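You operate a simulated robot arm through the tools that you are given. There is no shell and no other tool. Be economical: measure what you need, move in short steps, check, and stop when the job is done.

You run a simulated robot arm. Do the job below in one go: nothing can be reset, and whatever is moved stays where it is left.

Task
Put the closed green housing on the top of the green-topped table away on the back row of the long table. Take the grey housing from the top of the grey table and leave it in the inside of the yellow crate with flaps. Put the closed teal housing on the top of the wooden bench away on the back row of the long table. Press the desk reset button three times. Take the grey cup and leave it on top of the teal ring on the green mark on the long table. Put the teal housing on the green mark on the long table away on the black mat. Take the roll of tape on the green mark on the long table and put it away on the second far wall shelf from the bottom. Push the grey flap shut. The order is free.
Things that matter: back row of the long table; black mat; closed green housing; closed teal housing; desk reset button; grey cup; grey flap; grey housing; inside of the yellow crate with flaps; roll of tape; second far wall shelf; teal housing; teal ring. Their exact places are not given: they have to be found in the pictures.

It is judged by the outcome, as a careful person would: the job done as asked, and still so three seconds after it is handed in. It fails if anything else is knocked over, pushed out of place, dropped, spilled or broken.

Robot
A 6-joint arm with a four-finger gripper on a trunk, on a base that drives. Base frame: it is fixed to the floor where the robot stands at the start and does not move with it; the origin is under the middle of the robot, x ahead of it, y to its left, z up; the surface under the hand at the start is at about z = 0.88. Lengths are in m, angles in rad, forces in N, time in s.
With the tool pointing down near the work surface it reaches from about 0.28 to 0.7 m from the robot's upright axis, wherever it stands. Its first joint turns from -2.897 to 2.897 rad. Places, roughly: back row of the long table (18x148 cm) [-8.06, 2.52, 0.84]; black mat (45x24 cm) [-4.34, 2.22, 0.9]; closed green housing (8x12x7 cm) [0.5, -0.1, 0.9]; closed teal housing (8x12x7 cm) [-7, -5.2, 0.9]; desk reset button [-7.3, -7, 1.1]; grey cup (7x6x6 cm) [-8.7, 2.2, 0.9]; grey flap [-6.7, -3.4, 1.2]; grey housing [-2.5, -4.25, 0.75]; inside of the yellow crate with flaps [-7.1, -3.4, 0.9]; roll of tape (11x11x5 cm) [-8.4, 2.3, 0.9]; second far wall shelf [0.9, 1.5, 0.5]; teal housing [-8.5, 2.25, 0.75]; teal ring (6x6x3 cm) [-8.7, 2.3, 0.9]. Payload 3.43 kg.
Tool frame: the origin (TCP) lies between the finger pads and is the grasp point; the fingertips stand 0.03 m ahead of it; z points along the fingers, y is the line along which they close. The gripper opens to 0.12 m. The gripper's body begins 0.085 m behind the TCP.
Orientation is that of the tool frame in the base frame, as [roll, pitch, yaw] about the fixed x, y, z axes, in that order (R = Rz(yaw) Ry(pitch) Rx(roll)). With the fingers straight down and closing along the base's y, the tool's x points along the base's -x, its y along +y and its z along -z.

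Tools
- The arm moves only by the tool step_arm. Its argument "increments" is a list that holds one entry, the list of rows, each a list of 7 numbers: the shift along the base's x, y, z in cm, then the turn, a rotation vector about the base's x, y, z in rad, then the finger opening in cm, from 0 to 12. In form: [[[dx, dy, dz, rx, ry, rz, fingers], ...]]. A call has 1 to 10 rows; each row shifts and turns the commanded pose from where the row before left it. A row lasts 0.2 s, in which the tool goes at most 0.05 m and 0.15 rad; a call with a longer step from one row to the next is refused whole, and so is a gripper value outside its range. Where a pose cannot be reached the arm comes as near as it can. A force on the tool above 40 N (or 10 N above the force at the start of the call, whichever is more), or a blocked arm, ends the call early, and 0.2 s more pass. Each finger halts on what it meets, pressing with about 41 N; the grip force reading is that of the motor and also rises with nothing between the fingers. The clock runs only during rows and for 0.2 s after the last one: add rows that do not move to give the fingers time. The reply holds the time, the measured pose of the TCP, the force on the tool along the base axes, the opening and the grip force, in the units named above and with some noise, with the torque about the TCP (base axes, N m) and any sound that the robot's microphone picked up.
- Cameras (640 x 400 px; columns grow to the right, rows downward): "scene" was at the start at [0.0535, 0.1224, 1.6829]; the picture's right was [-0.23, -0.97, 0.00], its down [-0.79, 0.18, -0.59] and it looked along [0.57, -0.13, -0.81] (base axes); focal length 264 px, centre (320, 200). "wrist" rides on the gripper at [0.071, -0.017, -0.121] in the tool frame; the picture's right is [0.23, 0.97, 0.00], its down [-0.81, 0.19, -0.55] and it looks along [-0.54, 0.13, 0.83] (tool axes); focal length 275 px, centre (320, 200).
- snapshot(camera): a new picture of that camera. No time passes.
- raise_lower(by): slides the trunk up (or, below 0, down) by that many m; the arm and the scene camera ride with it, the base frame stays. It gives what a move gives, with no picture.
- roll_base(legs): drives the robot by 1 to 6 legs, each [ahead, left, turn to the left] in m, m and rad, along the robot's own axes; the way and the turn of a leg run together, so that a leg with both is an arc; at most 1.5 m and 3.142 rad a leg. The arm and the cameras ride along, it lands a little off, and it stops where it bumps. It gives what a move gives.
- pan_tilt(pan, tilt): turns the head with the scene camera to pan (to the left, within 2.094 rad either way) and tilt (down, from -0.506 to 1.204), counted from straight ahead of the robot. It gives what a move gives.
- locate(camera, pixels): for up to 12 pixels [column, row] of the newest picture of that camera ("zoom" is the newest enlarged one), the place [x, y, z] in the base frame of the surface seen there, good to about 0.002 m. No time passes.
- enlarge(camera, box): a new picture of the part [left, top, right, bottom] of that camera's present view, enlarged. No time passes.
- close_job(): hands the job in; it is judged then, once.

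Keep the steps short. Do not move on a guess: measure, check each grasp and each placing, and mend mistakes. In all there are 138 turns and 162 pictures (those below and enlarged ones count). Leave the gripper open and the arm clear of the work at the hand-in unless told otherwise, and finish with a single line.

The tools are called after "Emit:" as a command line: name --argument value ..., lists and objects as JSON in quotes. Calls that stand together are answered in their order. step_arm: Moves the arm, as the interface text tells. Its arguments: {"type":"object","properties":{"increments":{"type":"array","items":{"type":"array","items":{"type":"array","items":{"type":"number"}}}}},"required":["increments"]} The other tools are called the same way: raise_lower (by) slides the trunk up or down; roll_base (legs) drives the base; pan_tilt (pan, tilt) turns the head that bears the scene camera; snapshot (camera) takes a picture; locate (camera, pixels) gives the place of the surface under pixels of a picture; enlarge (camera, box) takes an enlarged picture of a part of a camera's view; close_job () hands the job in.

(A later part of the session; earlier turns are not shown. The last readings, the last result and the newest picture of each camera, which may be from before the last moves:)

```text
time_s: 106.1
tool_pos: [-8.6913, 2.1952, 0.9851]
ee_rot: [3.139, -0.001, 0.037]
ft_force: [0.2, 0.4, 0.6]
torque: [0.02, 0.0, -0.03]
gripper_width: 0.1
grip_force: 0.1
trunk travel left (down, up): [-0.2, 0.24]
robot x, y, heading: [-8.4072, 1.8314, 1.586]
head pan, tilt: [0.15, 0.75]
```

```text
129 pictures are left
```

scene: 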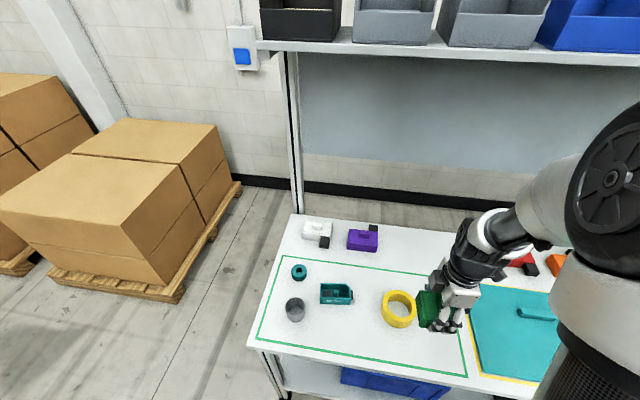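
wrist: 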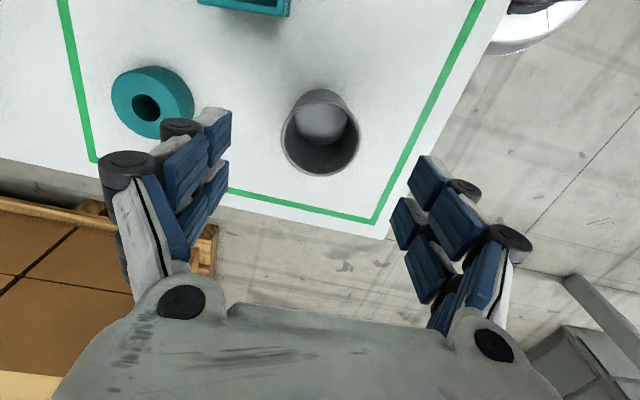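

Emit:
step_arm --increments '[[[-0.5, -0.1, -3, 0, 0, 0, 10], [0, 0, -3, 0, 0, 0, 10], [0, 0, -3, 0, 0, 0, 10], [0, 0, -0.5, 0, 0, 0, 10], [0, 0, 0, 0, 0, 0, 8], [0, 0, 0, 0, 0, 0, 6], [0, 0, 0, 0, 0, 0, 0], [0, 0, 0, 0, 0, 0, 0], [0, 0, 0, 0, 0, 0, 0], [0, 0, 0, 0, 0, 0, 0]]]'

Emit:
snapshot --camera "wrist"

```text
time_s: 108.3
tool_pos: [-8.6977, 2.1929, 0.8894]
ee_rot: [3.14, -0.001, 0.039]
ft_force: [-0.3, 0.2, 1.6]
torque: [-0.05, 0.0, 0.03]
gripper_width: 0.0576
grip_force: 41.1
trunk travel left (down, up): [-0.2, 0.24]
robot x, y, heading: [-8.4092, 1.8332, 1.586]
head pan, tilt: [0.15, 0.75]
```

```text
128 pictures are left
```

wrist: 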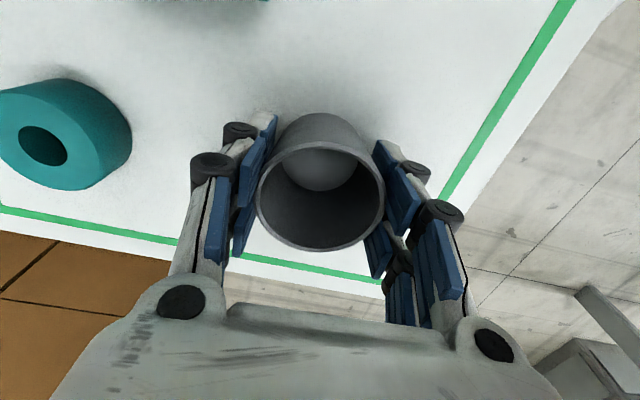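

Gripped at 5.8 cm. I'll lift slowly, move over the ring, and check.

Emit:
step_arm --increments '[[[0, 0, 0.5, 0, 0, 0, 0], [0, 0, 1, 0, 0, 0, 0], [0, 0, 1.5, 0, 0, 0, 0], [0, 0, 2, 0, 0, 0, 0], [0, 0, 2, 0, 0, 0, 0], [0, 2, 0, 0, 0, 0, 0], [-0.5, 3, 0, 0, 0, 0, 0], [-0.5, 3, 0, 0, 0, 0, 0], [-0.5, 3, 0, 0, 0, 0, 0], [-0.5, 2.8, 0, 0, 0, 0, 0]]]'

Emit:
snapshot --camera "wrist"

Emit:
enlarge --camera "scene" --box '[250, 230, 410, 330]'

```text
time_s: 110.5
tool_pos: [-8.7178, 2.3328, 0.9582]
ee_rot: [3.141, -0.001, 0.04]
ft_force: [0.2, 0.3, -0.4]
torque: [-0.05, -0.02, -0.02]
gripper_width: 0.0573
grip_force: 40.9
trunk travel left (down, up): [-0.2, 0.24]
robot x, y, heading: [-8.4098, 1.8297, 1.582]
head pan, tilt: [0.15, 0.75]
```

```text
127 pictures are left
```

wrist: 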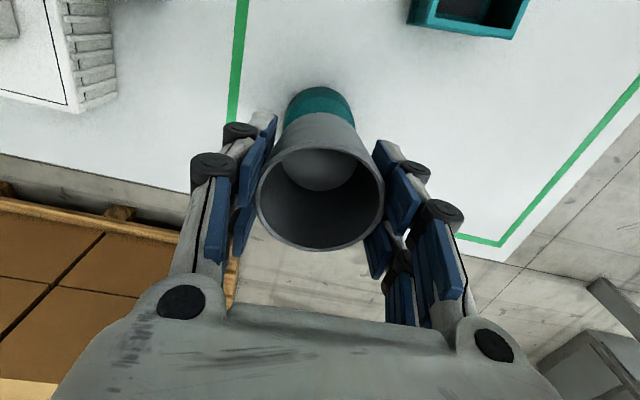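

```text
4.00 times, centred on (330, 280) of scene
```

zoom: 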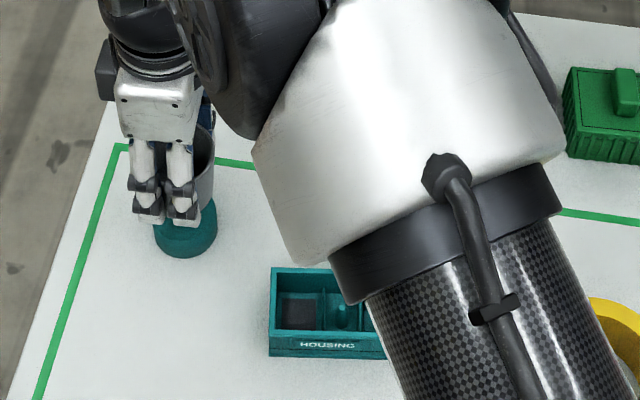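

The cup hangs over the ring. I'll lower it by about 4 cm until it touches.

Emit:
step_arm --increments '[[[0, 0, -1.5, 0, 0, 0, 0], [0, 0, -1.2, 0, 0, 0, 0], [0, 0, -0.7, 0, 0, 0, 0], [0, 0, -0.5, 0, 0, 0, 0], [0, 0, -0.2, 0, 0, 0, 0], [0, 0, 0, 0, 0, 0, 0]]]'

Emit:
step_arm --increments '[[[0, 0, 0, 0, 0, 0, 6], [0, 0, 0, 0, 0, 0, 7], [0, 0, 0, 0, 0, 0, 8], [0, 0, 0, 0, 0, 0, 9], [0, 0, 0, 0, 0, 0, 9], [0, 0, 1, 0, 0, 0, 9], [0, 0, 3, 0, 0, 0, 9], [0, 0, 3, 0, 0, 0, 9], [0, 0, 4, 0, 0, 0, 9], [0, 0, 4, 0, 0, 0, 9]]]'

Emit:
snapshot --camera "wrist"

```text
time_s: 111.9
tool_pos: [-8.7178, 2.331, 0.9194]
ee_rot: [-3.138, 0.002, 0.037]
ft_force: [2.4, -1.1, 14.1]
torque: [-0.14, -0.19, 0.03]
gripper_width: 0.0573
grip_force: 41.2
trunk travel left (down, up): [-0.2, 0.24]
robot x, y, heading: [-8.4101, 1.8281, 1.583]
head pan, tilt: [0.15, 0.75]
```

```text
time_s: 114.1
tool_pos: [-8.7193, 2.3318, 1.0693]
ee_rot: [3.14, 0.0, 0.037]
ft_force: [-0.2, 0.1, -0.1]
torque: [0.0, 0.02, -0.02]
gripper_width: 0.0902
grip_force: 0.1
trunk travel left (down, up): [-0.2, 0.24]
robot x, y, heading: [-8.4088, 1.83, 1.583]
head pan, tilt: [0.15, 0.75]
```

```text
125 pictures are left
```

wrist: 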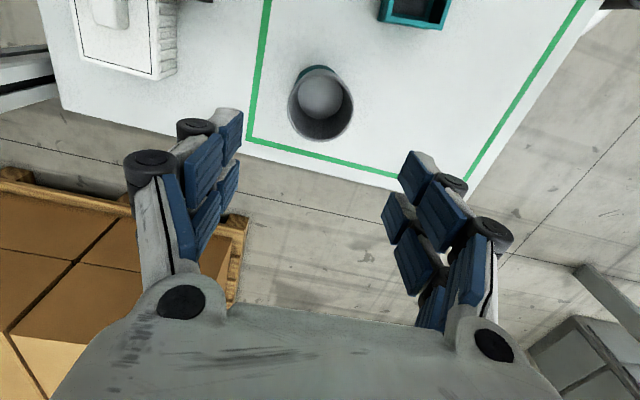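

The cup stands on the ring. Next I'll move over the teal housing and measure it.

Emit:
step_arm --increments '[[[3, -1, 0, 0, 0, 0, 12], [4, -1, 0, 0, 0, 0, 12], [4, -1, 0, 0, 0, 0, 12], [2, -1, 0, 0, 0, 0, 12], [0, 0, 0, 0, 0, 0, 12]]]'

Emit:
enlarge --camera "wrist" --box '[220, 50, 420, 190]'

```text
time_s: 115.3
tool_pos: [-8.5849, 2.2914, 1.0709]
ee_rot: [-3.141, 0.001, 0.038]
ft_force: [0.1, -0.2, 0.3]
torque: [0.01, -0.03, 0.0]
gripper_width: 0.12
grip_force: 0.1
trunk travel left (down, up): [-0.2, 0.24]
robot x, y, heading: [-8.4071, 1.8308, 1.589]
head pan, tilt: [0.15, 0.75]
```

```text
2.86 times, centred on (320, 120) of wrist
```

zoom: 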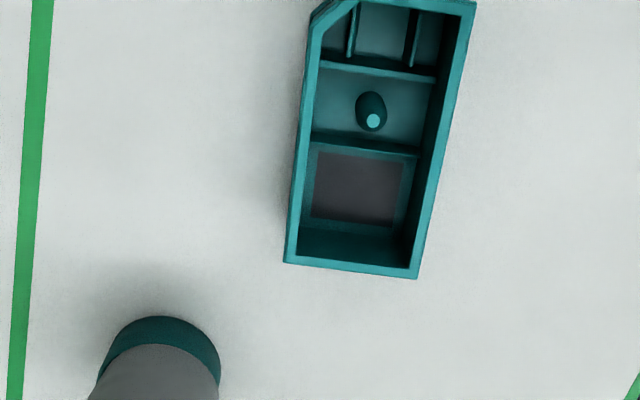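

Emit:
locate --camera "zoom" --pixels '[[290, 256], [412, 270], [305, 110], [446, 130], [470, 6], [318, 28], [350, 150], [300, 180], [440, 170], [350, 267]]'

Emit:
enlarge --camera "wrist" --box '[270, 10, 430, 110]'

```text
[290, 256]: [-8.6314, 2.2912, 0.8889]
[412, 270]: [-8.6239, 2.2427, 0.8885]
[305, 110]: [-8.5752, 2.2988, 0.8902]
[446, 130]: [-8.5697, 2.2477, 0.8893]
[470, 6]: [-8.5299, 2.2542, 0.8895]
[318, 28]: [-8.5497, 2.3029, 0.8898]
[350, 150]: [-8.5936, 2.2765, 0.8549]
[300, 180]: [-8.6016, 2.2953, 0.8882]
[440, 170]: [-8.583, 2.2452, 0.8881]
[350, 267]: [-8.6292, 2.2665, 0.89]
```

```text
4.00 times, centred on (350, 60) of wrist
```

zoom: 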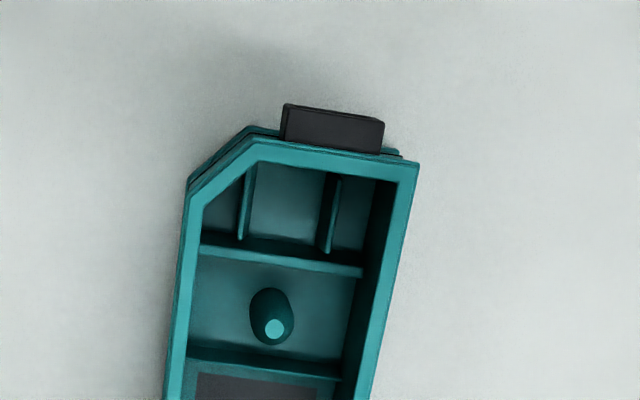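

The open teal housing's centre is (-8.577, 2.273), width ~5.2 cm, turned 0.12 rad. I'll align, go down, and grip its long sides.

Emit:
step_arm --increments '[[[0.8, -1.8, -2, 0, 0, 0.082, 10], [0, 0, -4, 0, 0, 0, 10], [0, 0, -4, 0, 0, 0, 10], [0, 0, -4, 0, 0, 0, 10], [0, 0, -3, 0, 0, 0, 10], [0, 0, -1.5, 0, 0, 0, 10], [0, 0, 0, 0, 0, 0, 10]]]'

Emit:
snapshot --camera "wrist"

Emit:
step_arm --increments '[[[0, 0, 0, 0, 0, 0, 8], [0, 0, 0, 0, 0, 0, 6], [0, 0, 0, 0, 0, 0, 0], [0, 0, 0, 0, 0, 0, 0], [0, 0, 0, 0, 0, 0, 0], [0, 0, 0, 0, 0, 0, 0], [0, 0, 0.5, 0, 0, 0, 0], [0, 0, 1, 0, 0, 0, 0], [0, 0, 1.5, 0, 0, 0, 0], [0, 0, 0, 0, 0, 0, 0]]]'

Emit:
snapshot --camera "wrist"

```text
time_s: 116.9
tool_pos: [-8.5804, 2.275, 0.883]
ee_rot: [-3.139, -0.001, 0.12]
ft_force: [-0.4, -0.1, -0.2]
torque: [0.02, 0.02, 0.01]
gripper_width: 0.0999
grip_force: 0.1
trunk travel left (down, up): [-0.2, 0.24]
robot x, y, heading: [-8.4053, 1.8321, 1.587]
head pan, tilt: [0.15, 0.75]
```

```text
122 pictures are left
```

wrist: 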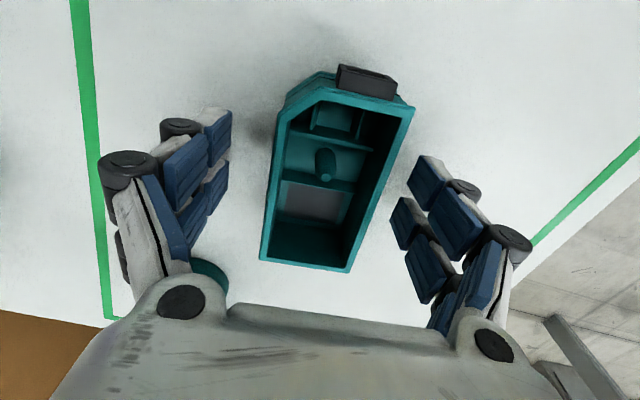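

```text
time_s: 119.1
tool_pos: [-8.5801, 2.2737, 0.9113]
ee_rot: [3.141, 0.0, 0.121]
ft_force: [0.3, -0.4, -1.7]
torque: [-0.01, -0.03, -0.04]
gripper_width: 0.0532
grip_force: 41.8
trunk travel left (down, up): [-0.2, 0.24]
robot x, y, heading: [-8.4125, 1.8336, 1.581]
head pan, tilt: [0.15, 0.75]
```

```text
121 pictures are left
```

wrist: 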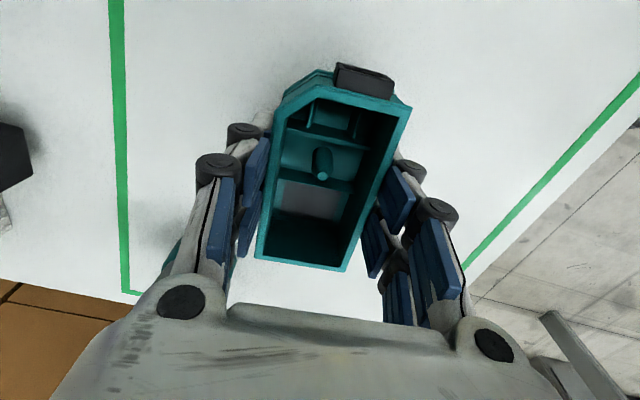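

It is lifted. I'll raise and pull it in, back away from the table, and slide sideways along the aisle to the mat at x≈-4.34.

Emit:
step_arm --increments '[[[0, 0, 2, 0, 0, 0, 0], [0, 0, 3, 0, 0, 0, 0], [0, 0, 3, 0, 0, 0, 0], [1.5, -1, 3, 0, 0, 0, 0], [2.5, -1, 3, 0, 0, 0, 0], [3, -1, 2, 0, 0, 0, 0], [3, -1, 1, 0, 0, 0, 0], [3, -1, 0, 0, 0, 0, 0], [2, -1, 0, 0, 0, 0, 0], [0, 0, 0, 0, 0, 0, 0]]]'

Emit:
roll_base --legs '[[-0.35, 0, -0.013], [0, -1.5, 0], [0, -1.5, 0], [0, -1.07, 0]]'

Emit:
pan_tilt --pan 0.3 --tilt 0.75

Emit:
snapshot --camera "scene"

```text
time_s: 121.3
tool_pos: [-8.4292, 2.2131, 1.0835]
ee_rot: [-3.141, -0.001, 0.122]
ft_force: [-0.1, -0.2, -0.7]
torque: [-0.02, -0.05, 0.01]
gripper_width: 0.0532
grip_force: 41.3
trunk travel left (down, up): [-0.2, 0.24]
robot x, y, heading: [-8.4045, 1.8314, 1.585]
head pan, tilt: [0.15, 0.75]
```

```text
time_s: 142.5
tool_pos: [-4.3981, 1.8642, 1.0837]
ee_rot: [3.141, 0.0, 0.12]
ft_force: [0.5, 0.0, -1.3]
torque: [-0.01, -0.03, -0.02]
gripper_width: 0.0536
grip_force: 40.8
trunk travel left (down, up): [-0.2, 0.24]
robot x, y, heading: [-4.3776, 1.4795, 1.586]
head pan, tilt: [0.15, 0.75]
```

```text
time_s: 143.2
tool_pos: [-4.3973, 1.8646, 1.0838]
ee_rot: [-3.141, 0.0, 0.117]
ft_force: [0.2, 0.6, -0.9]
torque: [0.01, -0.01, -0.01]
gripper_width: 0.0533
grip_force: 40.6
trunk travel left (down, up): [-0.2, 0.24]
robot x, y, heading: [-4.3739, 1.486, 1.582]
head pan, tilt: [0.3, 0.75]
```

```text
120 pictures are left
```

scene: 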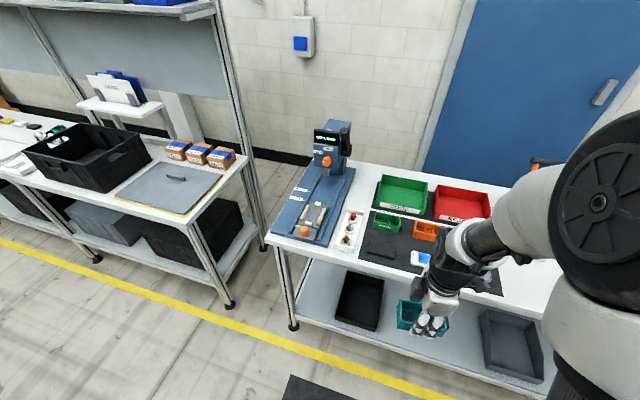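

Emit:
enlarge --camera "scene" --box '[340, 190, 540, 315]'

Emit:
locate --camera "zoom" --pixels '[[105, 70], [60, 185], [85, 115], [220, 240], [150, 215], [140, 160], [200, 170], [155, 110], [275, 140], [250, 225], [510, 320], [90, 205]]'

```text
3.20 times, centred on (440, 252) of scene
```

zoom: 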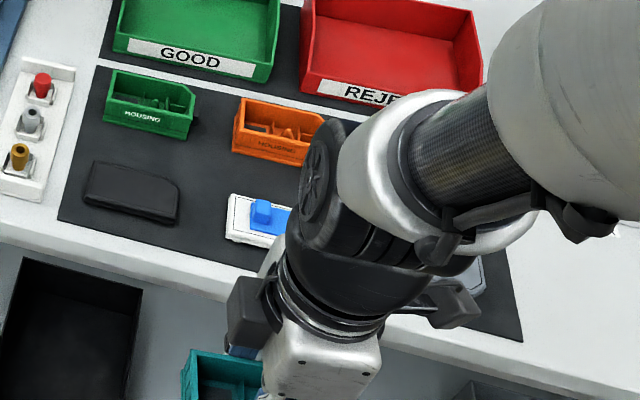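

```text
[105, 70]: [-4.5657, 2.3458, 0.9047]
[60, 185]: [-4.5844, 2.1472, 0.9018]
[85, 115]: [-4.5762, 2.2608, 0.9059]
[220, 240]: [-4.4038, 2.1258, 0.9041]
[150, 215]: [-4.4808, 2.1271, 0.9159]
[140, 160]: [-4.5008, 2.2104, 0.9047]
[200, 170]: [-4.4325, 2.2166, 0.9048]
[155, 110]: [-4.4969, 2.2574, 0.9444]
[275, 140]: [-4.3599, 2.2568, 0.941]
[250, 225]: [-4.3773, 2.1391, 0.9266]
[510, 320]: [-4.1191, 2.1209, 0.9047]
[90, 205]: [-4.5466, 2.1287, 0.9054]
```

The mat's top is z 0.905, spanning x -4.585 to -4.12, y about 2.11 to 2.34. The arm hides its right half, so I'll move in and view it with the wrist camera.

Emit:
roll_base --legs '[[0.25, -0.1, 0]]'

Emit:
snapshot --camera "wrist"

Emit:
pan_tilt --pan 0.25 --tilt 1.0

Emit:
snapshot --camera "scene"

```text
time_s: 145.2
tool_pos: [-4.3028, 2.1158, 1.0834]
ee_rot: [-3.141, 0.0, 0.12]
ft_force: [1.6, -0.2, -0.7]
torque: [-0.03, 0.02, 0.03]
gripper_width: 0.0535
grip_force: 41.0
trunk travel left (down, up): [-0.2, 0.24]
robot x, y, heading: [-4.2794, 1.7319, 1.583]
head pan, tilt: [0.3, 0.75]
```

```text
118 pictures are left
```

wrist: 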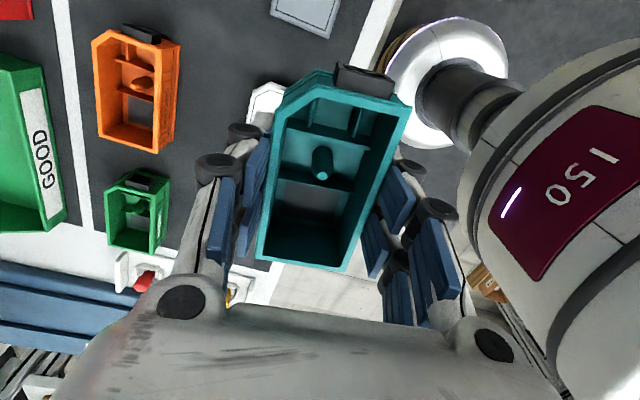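

```text
time_s: 145.9
tool_pos: [-4.3043, 2.1148, 1.084]
ee_rot: [3.141, 0.0, 0.121]
ft_force: [-0.2, -1.2, -1.2]
torque: [0.0, 0.01, 0.0]
gripper_width: 0.0532
grip_force: 41.2
trunk travel left (down, up): [-0.2, 0.24]
robot x, y, heading: [-4.2827, 1.7345, 1.582]
head pan, tilt: [0.25, 1.0]
```

```text
117 pictures are left
```

scene: 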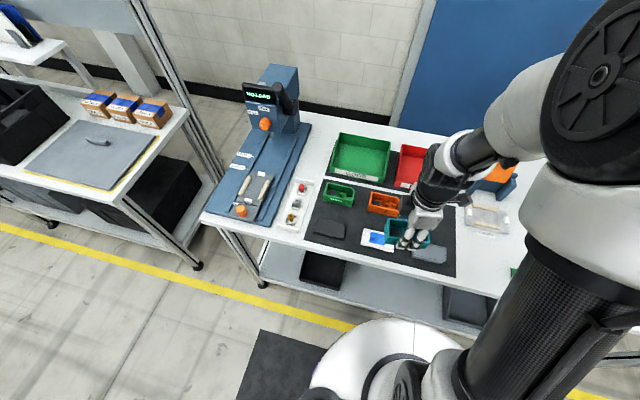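

The free area seems to be on the right, beyond the grey slab and right of the orange housing. I'll shift the wrist over it to see.

Emit:
step_arm --increments '[[[4, 3, 1, 0, 0, 0, 0], [4, 3, 1, 0, 0, 0, 0], [4, 3, 0, 0, 0, 0, 0], [2, 3, 0, 0, 0, 0, 0], [0, 0, 0, 0, 0, 0, 0]]]'

Emit:
snapshot --camera "wrist"

Emit:
enlarge --camera "scene" --box '[290, 170, 490, 295]'

```text
refused: row 1 steps farther than a row can; nothing moved
```

```text
116 pictures are left
```

wrist: 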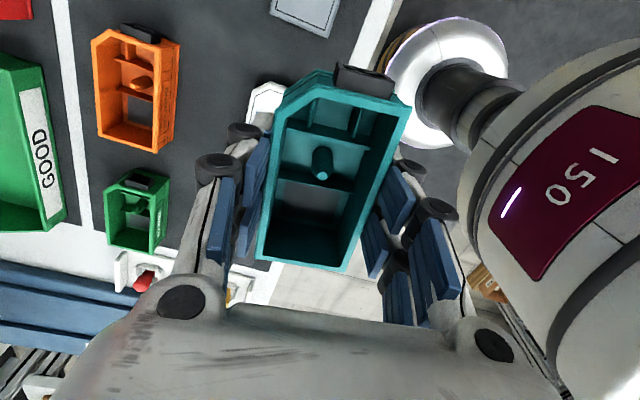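

```text
3.20 times, centred on (390, 232) of scene
```

zoom: 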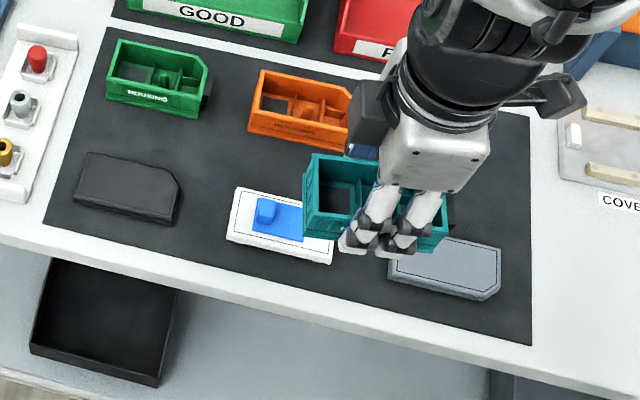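

Emit:
locate --camera "zoom" --pixels '[[505, 130], [520, 200], [480, 225], [528, 118], [500, 252], [440, 242], [349, 95], [345, 140], [533, 340], [565, 120]]'

Emit:
locate --camera "wrist" --pixels '[[145, 30], [178, 45], [220, 60], [200, 20], [330, 35], [275, 5], [60, 5], [250, 50]]'

```text
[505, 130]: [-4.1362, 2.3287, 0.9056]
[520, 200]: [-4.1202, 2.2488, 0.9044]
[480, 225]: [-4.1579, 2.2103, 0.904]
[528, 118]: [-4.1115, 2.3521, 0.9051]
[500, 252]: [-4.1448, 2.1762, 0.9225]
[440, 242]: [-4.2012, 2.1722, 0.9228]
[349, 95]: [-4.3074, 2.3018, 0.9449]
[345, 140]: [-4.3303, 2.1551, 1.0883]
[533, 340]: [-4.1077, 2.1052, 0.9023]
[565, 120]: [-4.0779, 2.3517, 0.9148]
```

```text
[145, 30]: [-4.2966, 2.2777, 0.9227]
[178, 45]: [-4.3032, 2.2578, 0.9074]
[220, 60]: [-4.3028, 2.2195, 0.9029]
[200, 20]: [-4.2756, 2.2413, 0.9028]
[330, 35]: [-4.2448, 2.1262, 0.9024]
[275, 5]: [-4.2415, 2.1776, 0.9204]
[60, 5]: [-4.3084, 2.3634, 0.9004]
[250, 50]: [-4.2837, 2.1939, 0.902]
```

The free patch is x -4.285 to -4.11, y 2.20 to 2.345. I'll carry the housing to (-4.215, 2.27) and straighten it.

Emit:
step_arm --increments '[[[1, 2, 0, 0, 0, -0.06, 0], [2, 3, 0, 0, 0, -0.06, 0], [2, 3, 0, 0, 0, 0, 0], [2, 3, 0, 0, 0, 0, 0], [1.9, 3, 0, 0, 0, 0, 0], [0, 1.5, 0, 0, 0, 0, 0], [0, 0, -3, 0, 0, 0, 0], [0, 0, -3, 0, 0, 0, 0], [0, 0, -2, 0, 0, 0, 0], [0, 0, 0, 0, 0, 0, 0]]]'

Emit:
snapshot --camera "wrist"

Emit:
enlarge --camera "scene" --box '[330, 140, 530, 265]'

```text
time_s: 148.1
tool_pos: [-4.2144, 2.2677, 1.0056]
ee_rot: [-3.142, 0.002, -0.001]
ft_force: [0.0, 0.4, -1.7]
torque: [0.01, 0.01, 0.02]
gripper_width: 0.0536
grip_force: 40.7
trunk travel left (down, up): [-0.2, 0.24]
robot x, y, heading: [-4.2845, 1.733, 1.583]
head pan, tilt: [0.25, 1.0]
```

```text
114 pictures are left
```

wrist: 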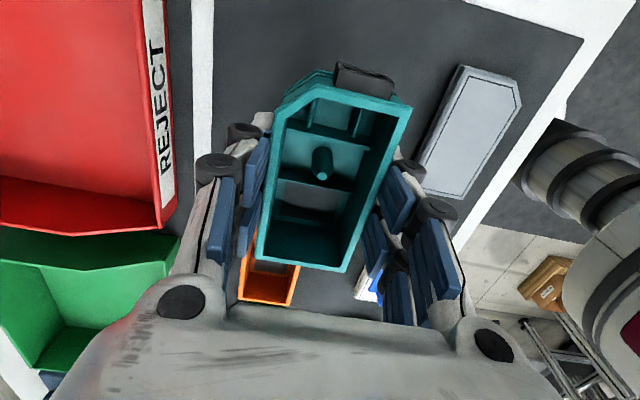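

```text
3.20 times, centred on (430, 202) of scene
```

zoom: 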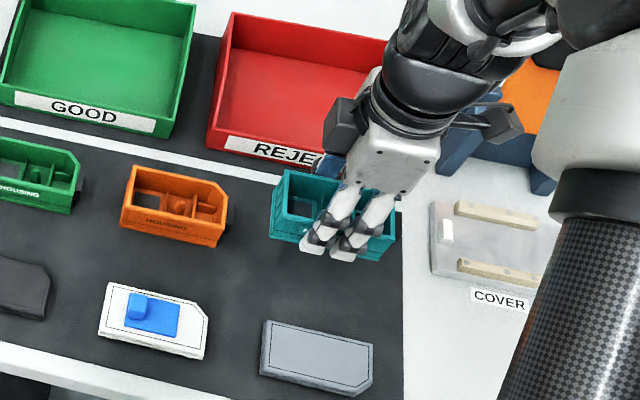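

Emit:
locate --camera "wrist" --pixels '[[285, 305], [240, 290], [450, 150], [165, 200], [210, 100], [400, 60]]'

Emit:
step_arm --increments '[[[0, 0, -2, 0, 0, 0, 0], [0, 0, -2, 0, 0, 0, 0], [0, 0, -1.5, 0, 0, 0, 0], [0, 0, -0.8, 0, 0, 0, 0], [0, 0, 0, 0, 0, 0, 0]]]'

Emit:
snapshot --camera "wrist"

```text
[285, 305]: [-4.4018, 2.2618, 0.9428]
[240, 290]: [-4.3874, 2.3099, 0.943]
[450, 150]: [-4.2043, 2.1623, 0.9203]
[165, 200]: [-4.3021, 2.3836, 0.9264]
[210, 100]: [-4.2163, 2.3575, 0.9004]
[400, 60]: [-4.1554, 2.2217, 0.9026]
```

```text
time_s: 149.3
tool_pos: [-4.2139, 2.2695, 0.9416]
ee_rot: [-3.14, 0.001, 0.001]
ft_force: [0.1, -0.2, -1.9]
torque: [0.0, 0.0, 0.01]
gripper_width: 0.0533
grip_force: 40.8
trunk travel left (down, up): [-0.2, 0.24]
robot x, y, heading: [-4.2819, 1.7351, 1.581]
head pan, tilt: [0.25, 1.0]
```

```text
112 pictures are left
```

wrist: 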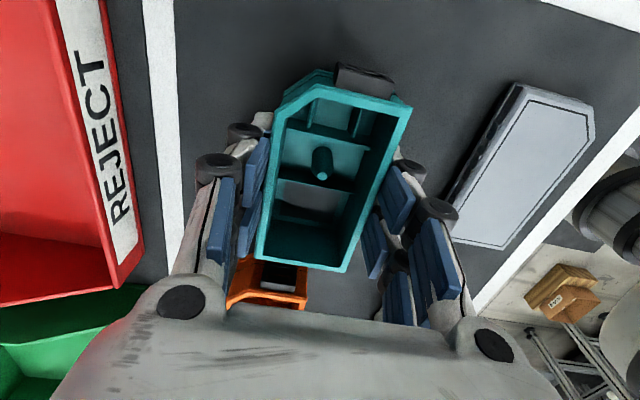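

Clear all round. I'll lower until it touches, open just enough, and rise.

Emit:
step_arm --increments '[[[0, 0, -0.3, 0, 0, 0, 0], [0, 0, -0.2, 0, 0, 0, 0], [0, 0, -0.2, 0, 0, 0, 0], [0, 0, 0, 0, 0, 0, 0]]]'

Emit:
step_arm --increments '[[[0, 0, 0, 0, 0, 0, 6], [0, 0, 0, 0, 0, 0, 7], [0, 0, 0, 0, 0, 0, 8], [0, 0, 0, 0, 0, 0, 8.5], [0, 0, 0, 0, 0, 0, 8.5], [0, 0, 2, 0, 0, 0, 8.5], [0, 0, 4, 0, 0, 0, 8.5], [0, 0, 4, 0, 0, 0, 8.5], [0, 0, 4, 0, 0, 0, 8.5]]]'

Emit:
snapshot --camera "wrist"

```text
time_s: 150.3
tool_pos: [-4.2137, 2.269, 0.936]
ee_rot: [-3.138, -0.001, 0.0]
ft_force: [-0.1, -2.2, 22.6]
torque: [-0.53, 0.1, 0.0]
gripper_width: 0.0537
grip_force: 41.3
trunk travel left (down, up): [-0.2, 0.24]
robot x, y, heading: [-4.2833, 1.7347, 1.587]
head pan, tilt: [0.25, 1.0]
```

```text
time_s: 152.3
tool_pos: [-4.2133, 2.2672, 1.0755]
ee_rot: [3.141, 0.0, 0.001]
ft_force: [-0.5, -0.4, 0.0]
torque: [0.01, 0.03, -0.01]
gripper_width: 0.0849
grip_force: 0.0
trunk travel left (down, up): [-0.2, 0.24]
robot x, y, heading: [-4.2811, 1.7327, 1.589]
head pan, tilt: [0.25, 1.0]
```

```text
111 pictures are left
```

wrist: 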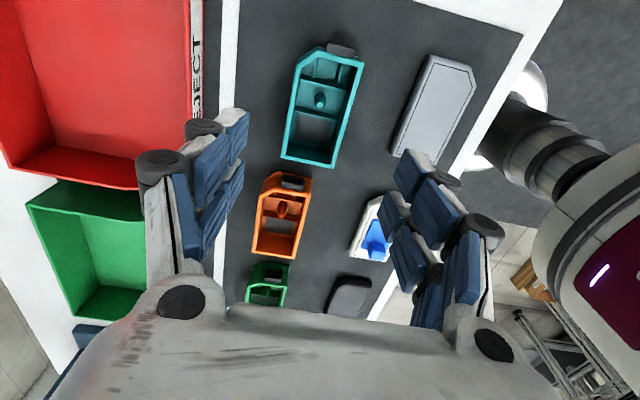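

The housing rests on the mat in clear space. I'll pull the arm in, back off, and return to the long table for the tape.

Emit:
step_arm --increments '[[[0, -3, 1, 0, 0, 0, 12], [-1, -4, 0, 0, 0, 0, 12], [-2, -4, 0, 0, 0, 0, 12], [-2, -4, 0, 0, 0, 0, 12], [-2, -2, 0, 0, 0, 0, 12]]]'

Emit:
roll_base --legs '[[-0.25, 0, -0.015], [0, 1.5, 0], [0, 1.5, 0], [0, 1.1, 0], [0.27, 0, 0]]'

Emit:
snapshot --camera "wrist"

```text
time_s: 153.5
tool_pos: [-4.2836, 2.1004, 1.0851]
ee_rot: [-3.139, -0.001, 0.0]
ft_force: [0.1, -0.3, 0.2]
torque: [0.04, -0.02, 0.02]
gripper_width: 0.1202
grip_force: 0.1
trunk travel left (down, up): [-0.2, 0.24]
robot x, y, heading: [-4.282, 1.7322, 1.584]
head pan, tilt: [0.25, 1.0]
```

```text
time_s: 176.2
tool_pos: [-8.3716, 2.1512, 1.0835]
ee_rot: [3.141, -0.002, -0.037]
ft_force: [0.2, -0.4, -0.2]
torque: [-0.02, 0.02, 0.01]
gripper_width: 0.1201
grip_force: 0.0
trunk travel left (down, up): [-0.2, 0.24]
robot x, y, heading: [-8.3824, 1.7856, 1.552]
head pan, tilt: [0.25, 1.0]
```

```text
110 pictures are left
```

wrist: 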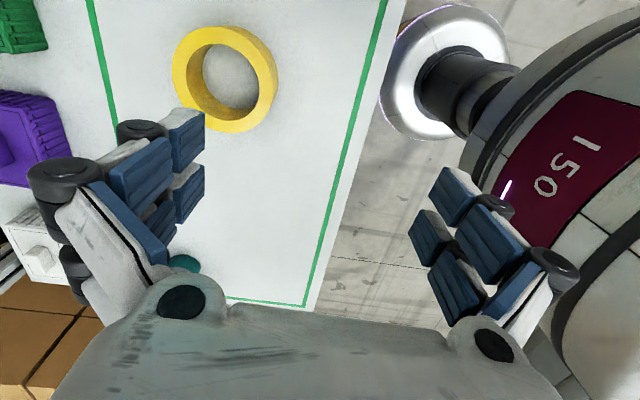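

I'll grip the tape with the tool tilted forward, so it can be laid flat inside a shelf later. First I'll measure the tape, then back off a little and turn the gripper so the wrist camera is on the upper side.

Emit:
enlarge --camera "wrist" --box '[150, 10, 310, 140]'

Emit:
locate --camera "wrist" --pixels '[[210, 30], [240, 130], [175, 68], [275, 88], [198, 65], [253, 95], [222, 48], [235, 110], [230, 85], [262, 125], [320, 150], [190, 105]]'

Emit:
roll_base --legs '[[-0.13, 0, 0.02]]'

Emit:
step_arm --increments '[[[0, 0, 0, 0, 0, 0.15, 12], [0, 0, 0, 0, 0, 0.15, 12], [0, 0, 0, 0, 0, 0.15, 12], [0, 0, 0, 0, 0, 0.15, 12], [0, 0, 0, 0, 0, 0.15, 12], [0, 0, 0, 0, 0, 0.15, 12], [0, 0, 0, 0, 0, 0.15, 12], [0, 0, 0, 0, 0, 0.15, 12], [0, 0, 0, 0, 0, 0.15, 12], [0, 0, 0, 0, 0, 0.15, 12]]]'

```text
3.08 times, centred on (230, 75) of wrist
```

zoom: 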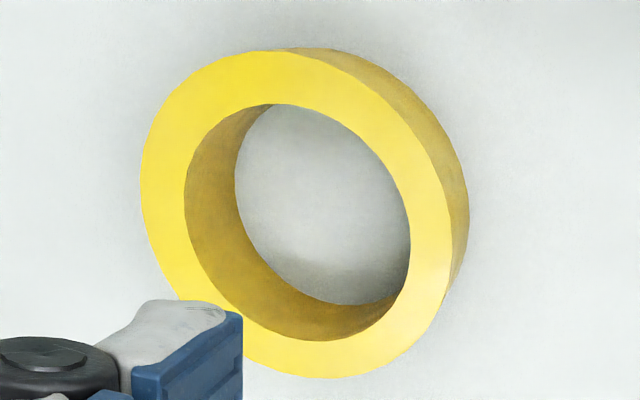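

```text
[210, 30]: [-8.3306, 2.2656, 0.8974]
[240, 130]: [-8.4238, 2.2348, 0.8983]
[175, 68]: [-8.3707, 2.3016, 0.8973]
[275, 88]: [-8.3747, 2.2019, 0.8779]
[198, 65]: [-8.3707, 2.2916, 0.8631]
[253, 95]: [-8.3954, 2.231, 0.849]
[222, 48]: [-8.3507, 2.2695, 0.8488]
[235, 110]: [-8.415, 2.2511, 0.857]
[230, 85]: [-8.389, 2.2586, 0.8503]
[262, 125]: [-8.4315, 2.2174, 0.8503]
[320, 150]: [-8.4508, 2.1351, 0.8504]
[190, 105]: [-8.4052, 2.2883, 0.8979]
```

```text
time_s: 177.4
tool_pos: [-8.3801, 2.0231, 1.0844]
ee_rot: [-3.141, 0.0, -0.018]
ft_force: [0.3, -0.3, -0.1]
torque: [0.05, -0.02, -0.01]
gripper_width: 0.12
grip_force: 0.1
trunk travel left (down, up): [-0.2, 0.24]
robot x, y, heading: [-8.3817, 1.6577, 1.564]
head pan, tilt: [0.25, 1.0]
```

```text
time_s: 179.7
tool_pos: [-8.3874, 2.023, 1.0831]
ee_rot: [3.131, -0.002, 1.478]
ft_force: [-0.7, 0.7, -0.1]
torque: [0.01, -0.03, 0.03]
gripper_width: 0.1201
grip_force: 0.0
out of reach, approached as far as the arm can: row 10
trunk travel left (down, up): [-0.2, 0.24]
robot x, y, heading: [-8.3841, 1.6599, 1.56]
head pan, tilt: [0.25, 1.0]
```

Tape: outer diameter ~10.3 cm, top z 0.898, centre about (-8.377, 2.251). The wrist hits a limit turned this way, so I'll turn it back to its neutral side (camera toward the robot), then tilt.

Emit:
step_arm --increments '[[[0, 0, 0, 0, 0, -0.15, 12], [0, 0, 0, 0, 0, -0.15, 12], [0, 0, 0, 0, 0, -0.15, 12], [0, 0, 0, 0, 0, -0.15, 12], [0, 0, 0, 0, 0, -0.15, 12], [0, 0, 0, 0, 0, -0.15, 12], [0, 0, 0, 0, 0, -0.15, 12], [0, 0, 0, 0, 0, -0.15, 12], [0, 0, 0, 0, 0, -0.15, 12], [0, 0, 0, 0, 0, -0.15, 12]]]'

Emit:
step_arm --increments '[[[0, 0, 0, 0, 0, -0.15, 12], [0, 0, 0, 0, 0, -0.15, 12], [0, 0, 0, 0, 0, -0.15, 12], [0, 0, 0, 0, 0, -0.15, 12], [0, 0, 0, 0, 0, -0.15, 12], [0, 0, 0, 0, 0, -0.15, 12], [0, 0, 0, 0, 0, -0.15, 12], [0, 0, 0, 0, 0, -0.15, 12], [0, 0, 0, 0, 0, -0.15, 12], [0, 0, 0, 0, 0, -0.13, 12]]]'

Emit:
step_arm --increments '[[[0, 4, 0, 0.13, 0, 0, 12], [0, 4, 0, 0.13, 0, 0, 12], [0, 3, 0, 0.13, 0, 0, 12], [0, 3, 0, 0.13, 0, 0, 12], [0, 3, 0, 0.13, 0, 0, 12], [0, 0, 0, 0.135, 0, 0, 12]]]'

Emit:
snapshot --camera "wrist"

Emit:
snapshot --camera "scene"

```text
time_s: 181.8
tool_pos: [-8.3865, 2.0239, 1.0834]
ee_rot: [-3.141, 0.001, -0.022]
ft_force: [-0.4, -0.1, 0.8]
torque: [0.0, 0.04, 0.02]
gripper_width: 0.1199
grip_force: 0.1
trunk travel left (down, up): [-0.2, 0.24]
robot x, y, heading: [-8.3856, 1.658, 1.562]
head pan, tilt: [0.25, 1.0]
```

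```text
time_s: 184.1
tool_pos: [-8.3858, 2.0236, 1.084]
ee_rot: [-3.141, 0.0, -1.502]
ft_force: [-0.2, -0.2, -0.5]
torque: [-0.02, -0.01, 0.01]
gripper_width: 0.1198
grip_force: 0.1
trunk travel left (down, up): [-0.2, 0.24]
robot x, y, heading: [-8.386, 1.6563, 1.564]
head pan, tilt: [0.25, 1.0]
```

```text
time_s: 185.4
tool_pos: [-8.3864, 2.1943, 1.0841]
ee_rot: [-3.069, 0.785, -1.47]
ft_force: [-0.5, -0.3, 1.0]
torque: [-0.03, -0.02, 0.02]
gripper_width: 0.1198
grip_force: 0.0
trunk travel left (down, up): [-0.2, 0.24]
robot x, y, heading: [-8.383, 1.6587, 1.561]
head pan, tilt: [0.25, 1.0]
```

```text
108 pictures are left
```

wrist: 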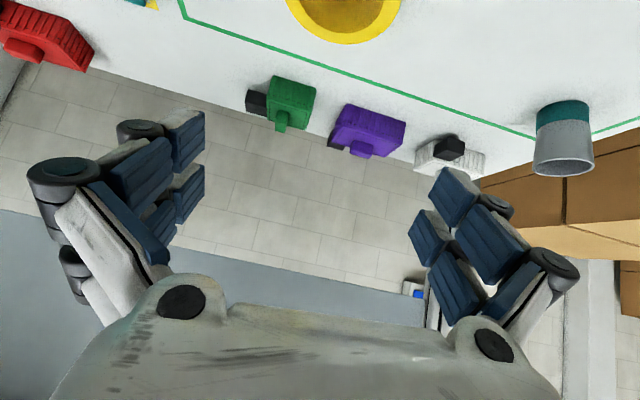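

```text
107 pictures are left
```

scene: 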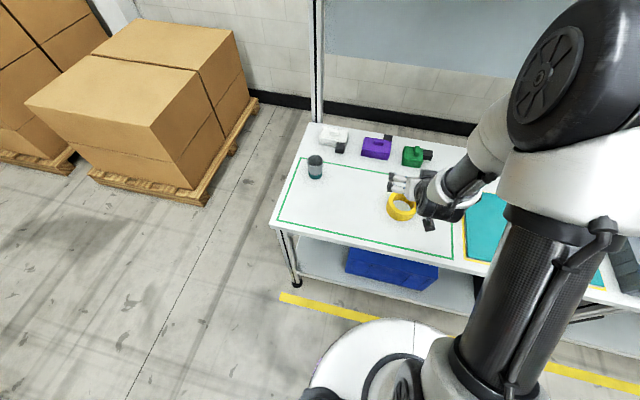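

The tilt works. I'll refine the tape's centre from the scene view.

Emit:
enlarge --camera "scene" --box '[370, 180, 450, 240]'

Emit:
locate --camera "wrist" --pixels '[[290, 3], [396, 8], [345, 41], [300, 22], [385, 30]]'

```text
6.67 times, centred on (410, 210) of scene
```

zoom: 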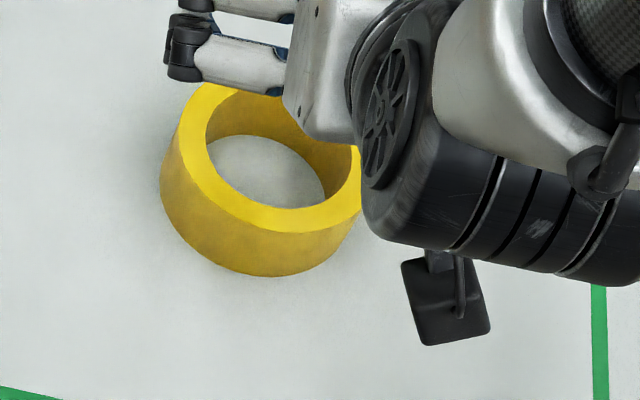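

```text
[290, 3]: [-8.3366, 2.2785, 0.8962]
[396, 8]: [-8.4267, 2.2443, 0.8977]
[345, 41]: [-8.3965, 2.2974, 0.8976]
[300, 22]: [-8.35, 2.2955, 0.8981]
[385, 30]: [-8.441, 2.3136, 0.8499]
```

Tape centre ≈ (-8.3785, 2.252), radius ~5.1 cm. I'll level the fingers, move over it, and go down most of the way.

Emit:
step_arm --increments '[[[0.4, 3, 0, 0, 0.0486, -0.0486, 12], [0.4, 2.8, 0, 0, 0, 0, 12], [0, 0, -4, 0, 0, 0, 12], [0, 0, -4, 0, 0, 0, 12], [0, 0, -4, 0, 0, 0, 12], [0, 0, 0, 0, 0, 0, 12]]]'

Emit:
snapshot --camera "wrist"

```text
time_s: 186.8
tool_pos: [-8.3772, 2.2512, 0.9637]
ee_rot: [-3.138, 0.785, -1.565]
ft_force: [0.2, -0.6, -0.2]
torque: [-0.01, 0.01, 0.04]
gripper_width: 0.12
grip_force: 0.1
trunk travel left (down, up): [-0.2, 0.24]
robot x, y, heading: [-8.3833, 1.6565, 1.566]
head pan, tilt: [0.25, 1.0]
```

```text
105 pictures are left
```

wrist: 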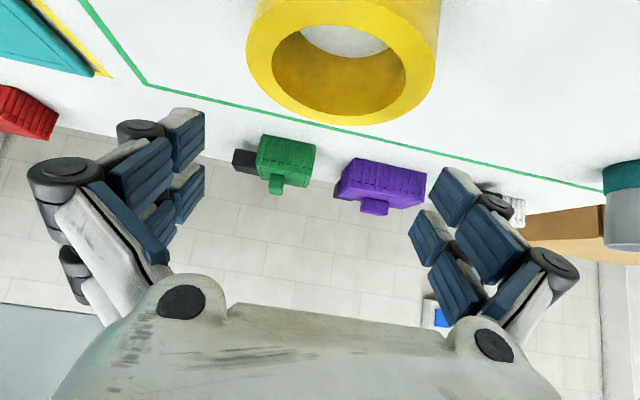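

The tape is centred. I'll go down to z 0.885 and close.

Emit:
step_arm --increments '[[[-0.1, 0.1, -3, 0, 0, 0, 12], [0, 0, -3, 0, 0, 0, 12], [0, 0, -1.8, 0, 0, 0, 12], [0, 0, 0, 0, 0, 0, 12], [0, 0, 0, 0, 0, 0, 10], [0, 0, 0, 0, 0, 0, 0], [0, 0, 0, 0, 0, 0, 0], [0, 0, 0, 0, 0, 0, 0]]]'

Emit:
snapshot --camera "wrist"

```text
time_s: 188.7
tool_pos: [-8.38, 2.2512, 0.8855]
ee_rot: [-3.137, 0.785, -1.567]
ft_force: [1.8, -0.7, 2.3]
torque: [-0.01, 0.15, 0.01]
gripper_width: 0.1027
grip_force: 41.0
trunk travel left (down, up): [-0.2, 0.24]
robot x, y, heading: [-8.3879, 1.6546, 1.565]
head pan, tilt: [0.25, 1.0]
```

```text
104 pictures are left
```

wrist: 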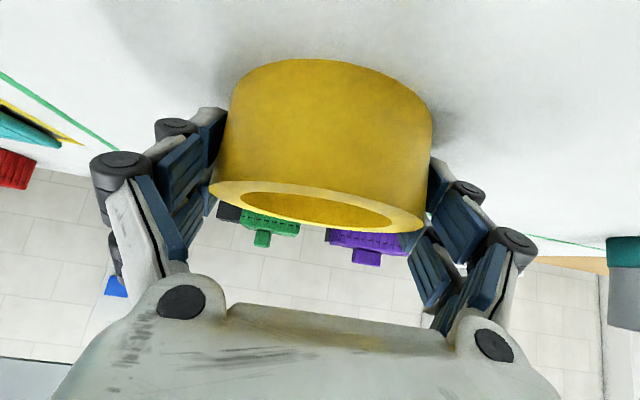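

Gripped at 10.3 cm. I'll lift slowly and check that it stays level.

Emit:
step_arm --increments '[[[0, 0, 0.5, 0, 0, 0, 0], [0, 0, 1, 0, 0, 0, 0], [0, 0, 1.5, 0, 0, 0, 0], [0, 0, 2, 0, 0, 0, 0], [0, 0, 2, 0, 0, 0, 0], [0, 0, 2, 0, 0, 0, 0], [0, -2, 2, 0, 0, 0, 0], [0, -2, 2, 0, 0, 0, 0], [0, 0, 0, 0, 0, 0, 0]]]'

Emit:
snapshot --camera "wrist"

```text
time_s: 190.7
tool_pos: [-8.3801, 2.2126, 1.0155]
ee_rot: [-3.138, 0.784, -1.567]
ft_force: [0.2, 0.2, -2.2]
torque: [-0.03, -0.01, -0.04]
gripper_width: 0.1025
grip_force: 40.7
trunk travel left (down, up): [-0.2, 0.24]
robot x, y, heading: [-8.3868, 1.659, 1.565]
head pan, tilt: [0.25, 1.0]
```

```text
103 pictures are left
```

wrist: 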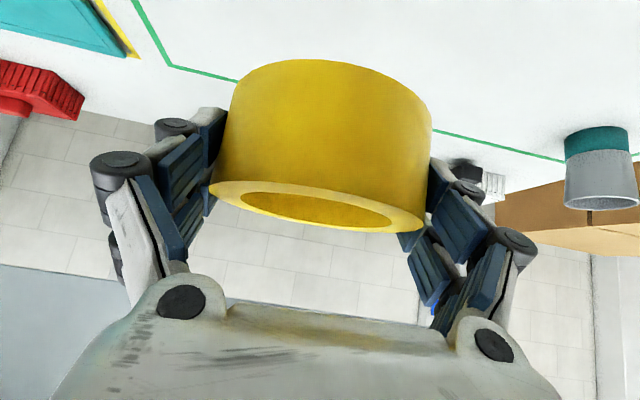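

It is held level. I'll back off, turn to face +x, and drive back along the aisle, stopping before the near table's end to look.

Emit:
roll_base --legs '[[-0.25, 0, 0], [0, 0, -1.565], [1.5, 0, 0], [1.5, 0, 0], [1.5, 0, 0], [0.3, 0, 0]]'

Emit:
pan_tilt --pan 0.0 --tilt 0.35

Emit:
snapshot --camera "scene"

```text
time_s: 218.9
tool_pos: [-3.0748, 1.1659, 1.0147]
ee_rot: [-3.138, 0.785, 3.103]
ft_force: [0.4, 0.6, -2.1]
torque: [0.0, 0.04, -0.02]
gripper_width: 0.1022
grip_force: 40.7
trunk travel left (down, up): [-0.2, 0.24]
robot x, y, heading: [-3.6301, 1.1966, -0.048]
head pan, tilt: [0.25, 1.0]
```

```text
time_s: 219.9
tool_pos: [-3.0739, 1.165, 1.0155]
ee_rot: [-3.139, 0.786, 3.101]
ft_force: [0.5, -0.1, -2.3]
torque: [-0.01, 0.04, 0.01]
gripper_width: 0.1023
grip_force: 41.2
trunk travel left (down, up): [-0.2, 0.24]
robot x, y, heading: [-3.628, 1.1953, -0.051]
head pan, tilt: [0.0, 0.351]
```

```text
102 pictures are left
```

scene: 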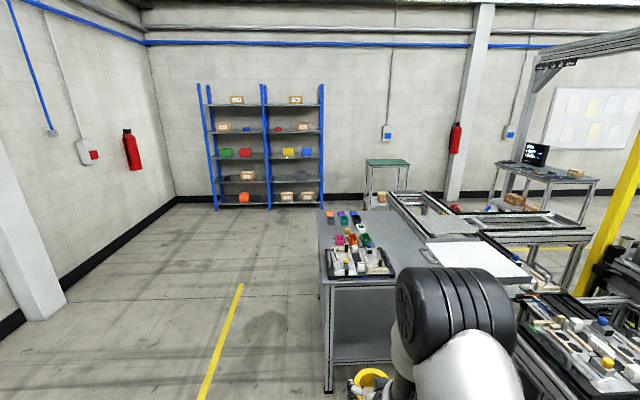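

Emit:
enlarge --camera "scene" --box '[190, 75, 340, 215]'

Emit:
locate --camera "scene" --pixels '[[323, 182], [270, 182], [215, 182], [295, 205], [295, 158], [320, 210], [217, 210], [270, 208], [330, 290], [333, 385], [322, 215], [250, 182]]'

```text
2.86 times, centred on (265, 145) of scene
```

zoom: 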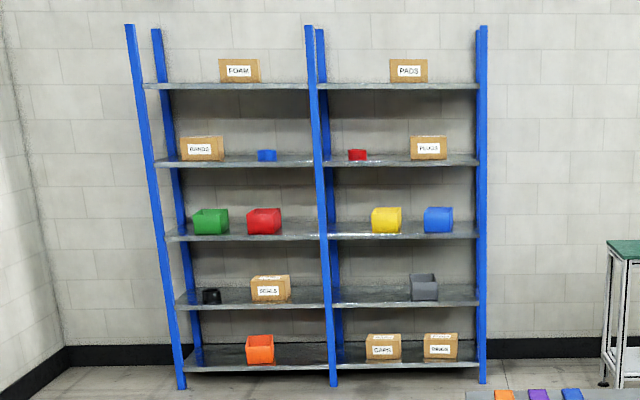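

```text
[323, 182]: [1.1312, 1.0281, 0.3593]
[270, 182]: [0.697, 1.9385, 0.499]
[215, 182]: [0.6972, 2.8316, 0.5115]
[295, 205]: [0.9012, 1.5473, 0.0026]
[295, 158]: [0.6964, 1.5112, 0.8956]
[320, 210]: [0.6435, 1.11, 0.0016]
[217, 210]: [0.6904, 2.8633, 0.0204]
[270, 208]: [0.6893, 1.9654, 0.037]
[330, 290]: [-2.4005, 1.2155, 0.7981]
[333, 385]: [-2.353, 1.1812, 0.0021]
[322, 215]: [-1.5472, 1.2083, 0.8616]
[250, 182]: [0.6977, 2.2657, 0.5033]
```

The second shelf of the right bay has its front at x≈0.695 and surface z≈0.5, with free space around y≈1.65. I'll drive up and stop short of it.

Emit:
roll_base --legs '[[0, 0.48, 0.05], [1.5, 0, 0], [1.5, 0, 0], [0.2, 0, 0]]'

Emit:
pan_tilt --pan 0.1 --tilt 0.6

Emit:
raise_lower --by -0.2

Emit:
snapshot --camera "scene"

```text
time_s: 238.3
tool_pos: [0.2045, 1.6244, 1.0147]
ee_rot: [-3.138, 0.784, 3.141]
ft_force: [0.1, -0.3, -1.8]
torque: [0.0, -0.03, 0.01]
gripper_width: 0.1022
grip_force: 40.6
trunk travel left (down, up): [-0.2, 0.24]
robot x, y, heading: [-0.352, 1.6299, -0.011]
head pan, tilt: [0.0, 0.351]
```

```text
time_s: 239.1
tool_pos: [0.205, 1.6251, 1.0155]
ee_rot: [-3.138, 0.783, 3.14]
ft_force: [-0.5, 0.1, -1.4]
torque: [-0.01, -0.01, 0.0]
gripper_width: 0.102
grip_force: 40.9
trunk travel left (down, up): [-0.2, 0.24]
robot x, y, heading: [-0.3514, 1.6308, -0.01]
head pan, tilt: [0.099, 0.6]
```

```text
time_s: 241.2
tool_pos: [0.2043, 1.6241, 0.8153]
ee_rot: [-3.137, 0.784, 3.139]
ft_force: [0.1, 0.0, -0.8]
torque: [0.03, 0.0, 0.0]
gripper_width: 0.1019
grip_force: 41.4
trunk travel left (down, up): [0.0, 0.44]
robot x, y, heading: [-0.3497, 1.632, -0.013]
head pan, tilt: [0.099, 0.6]
```

```text
100 pictures are left
```

scene: 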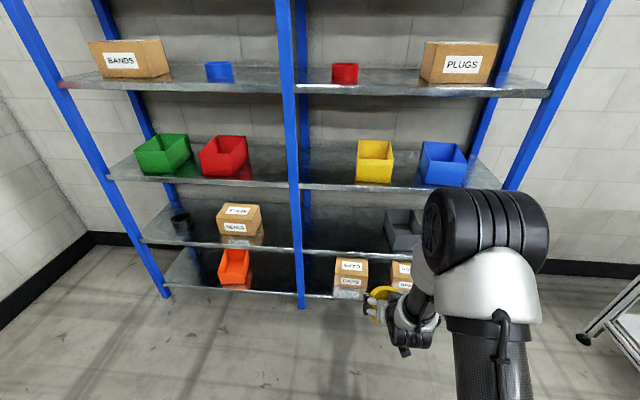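

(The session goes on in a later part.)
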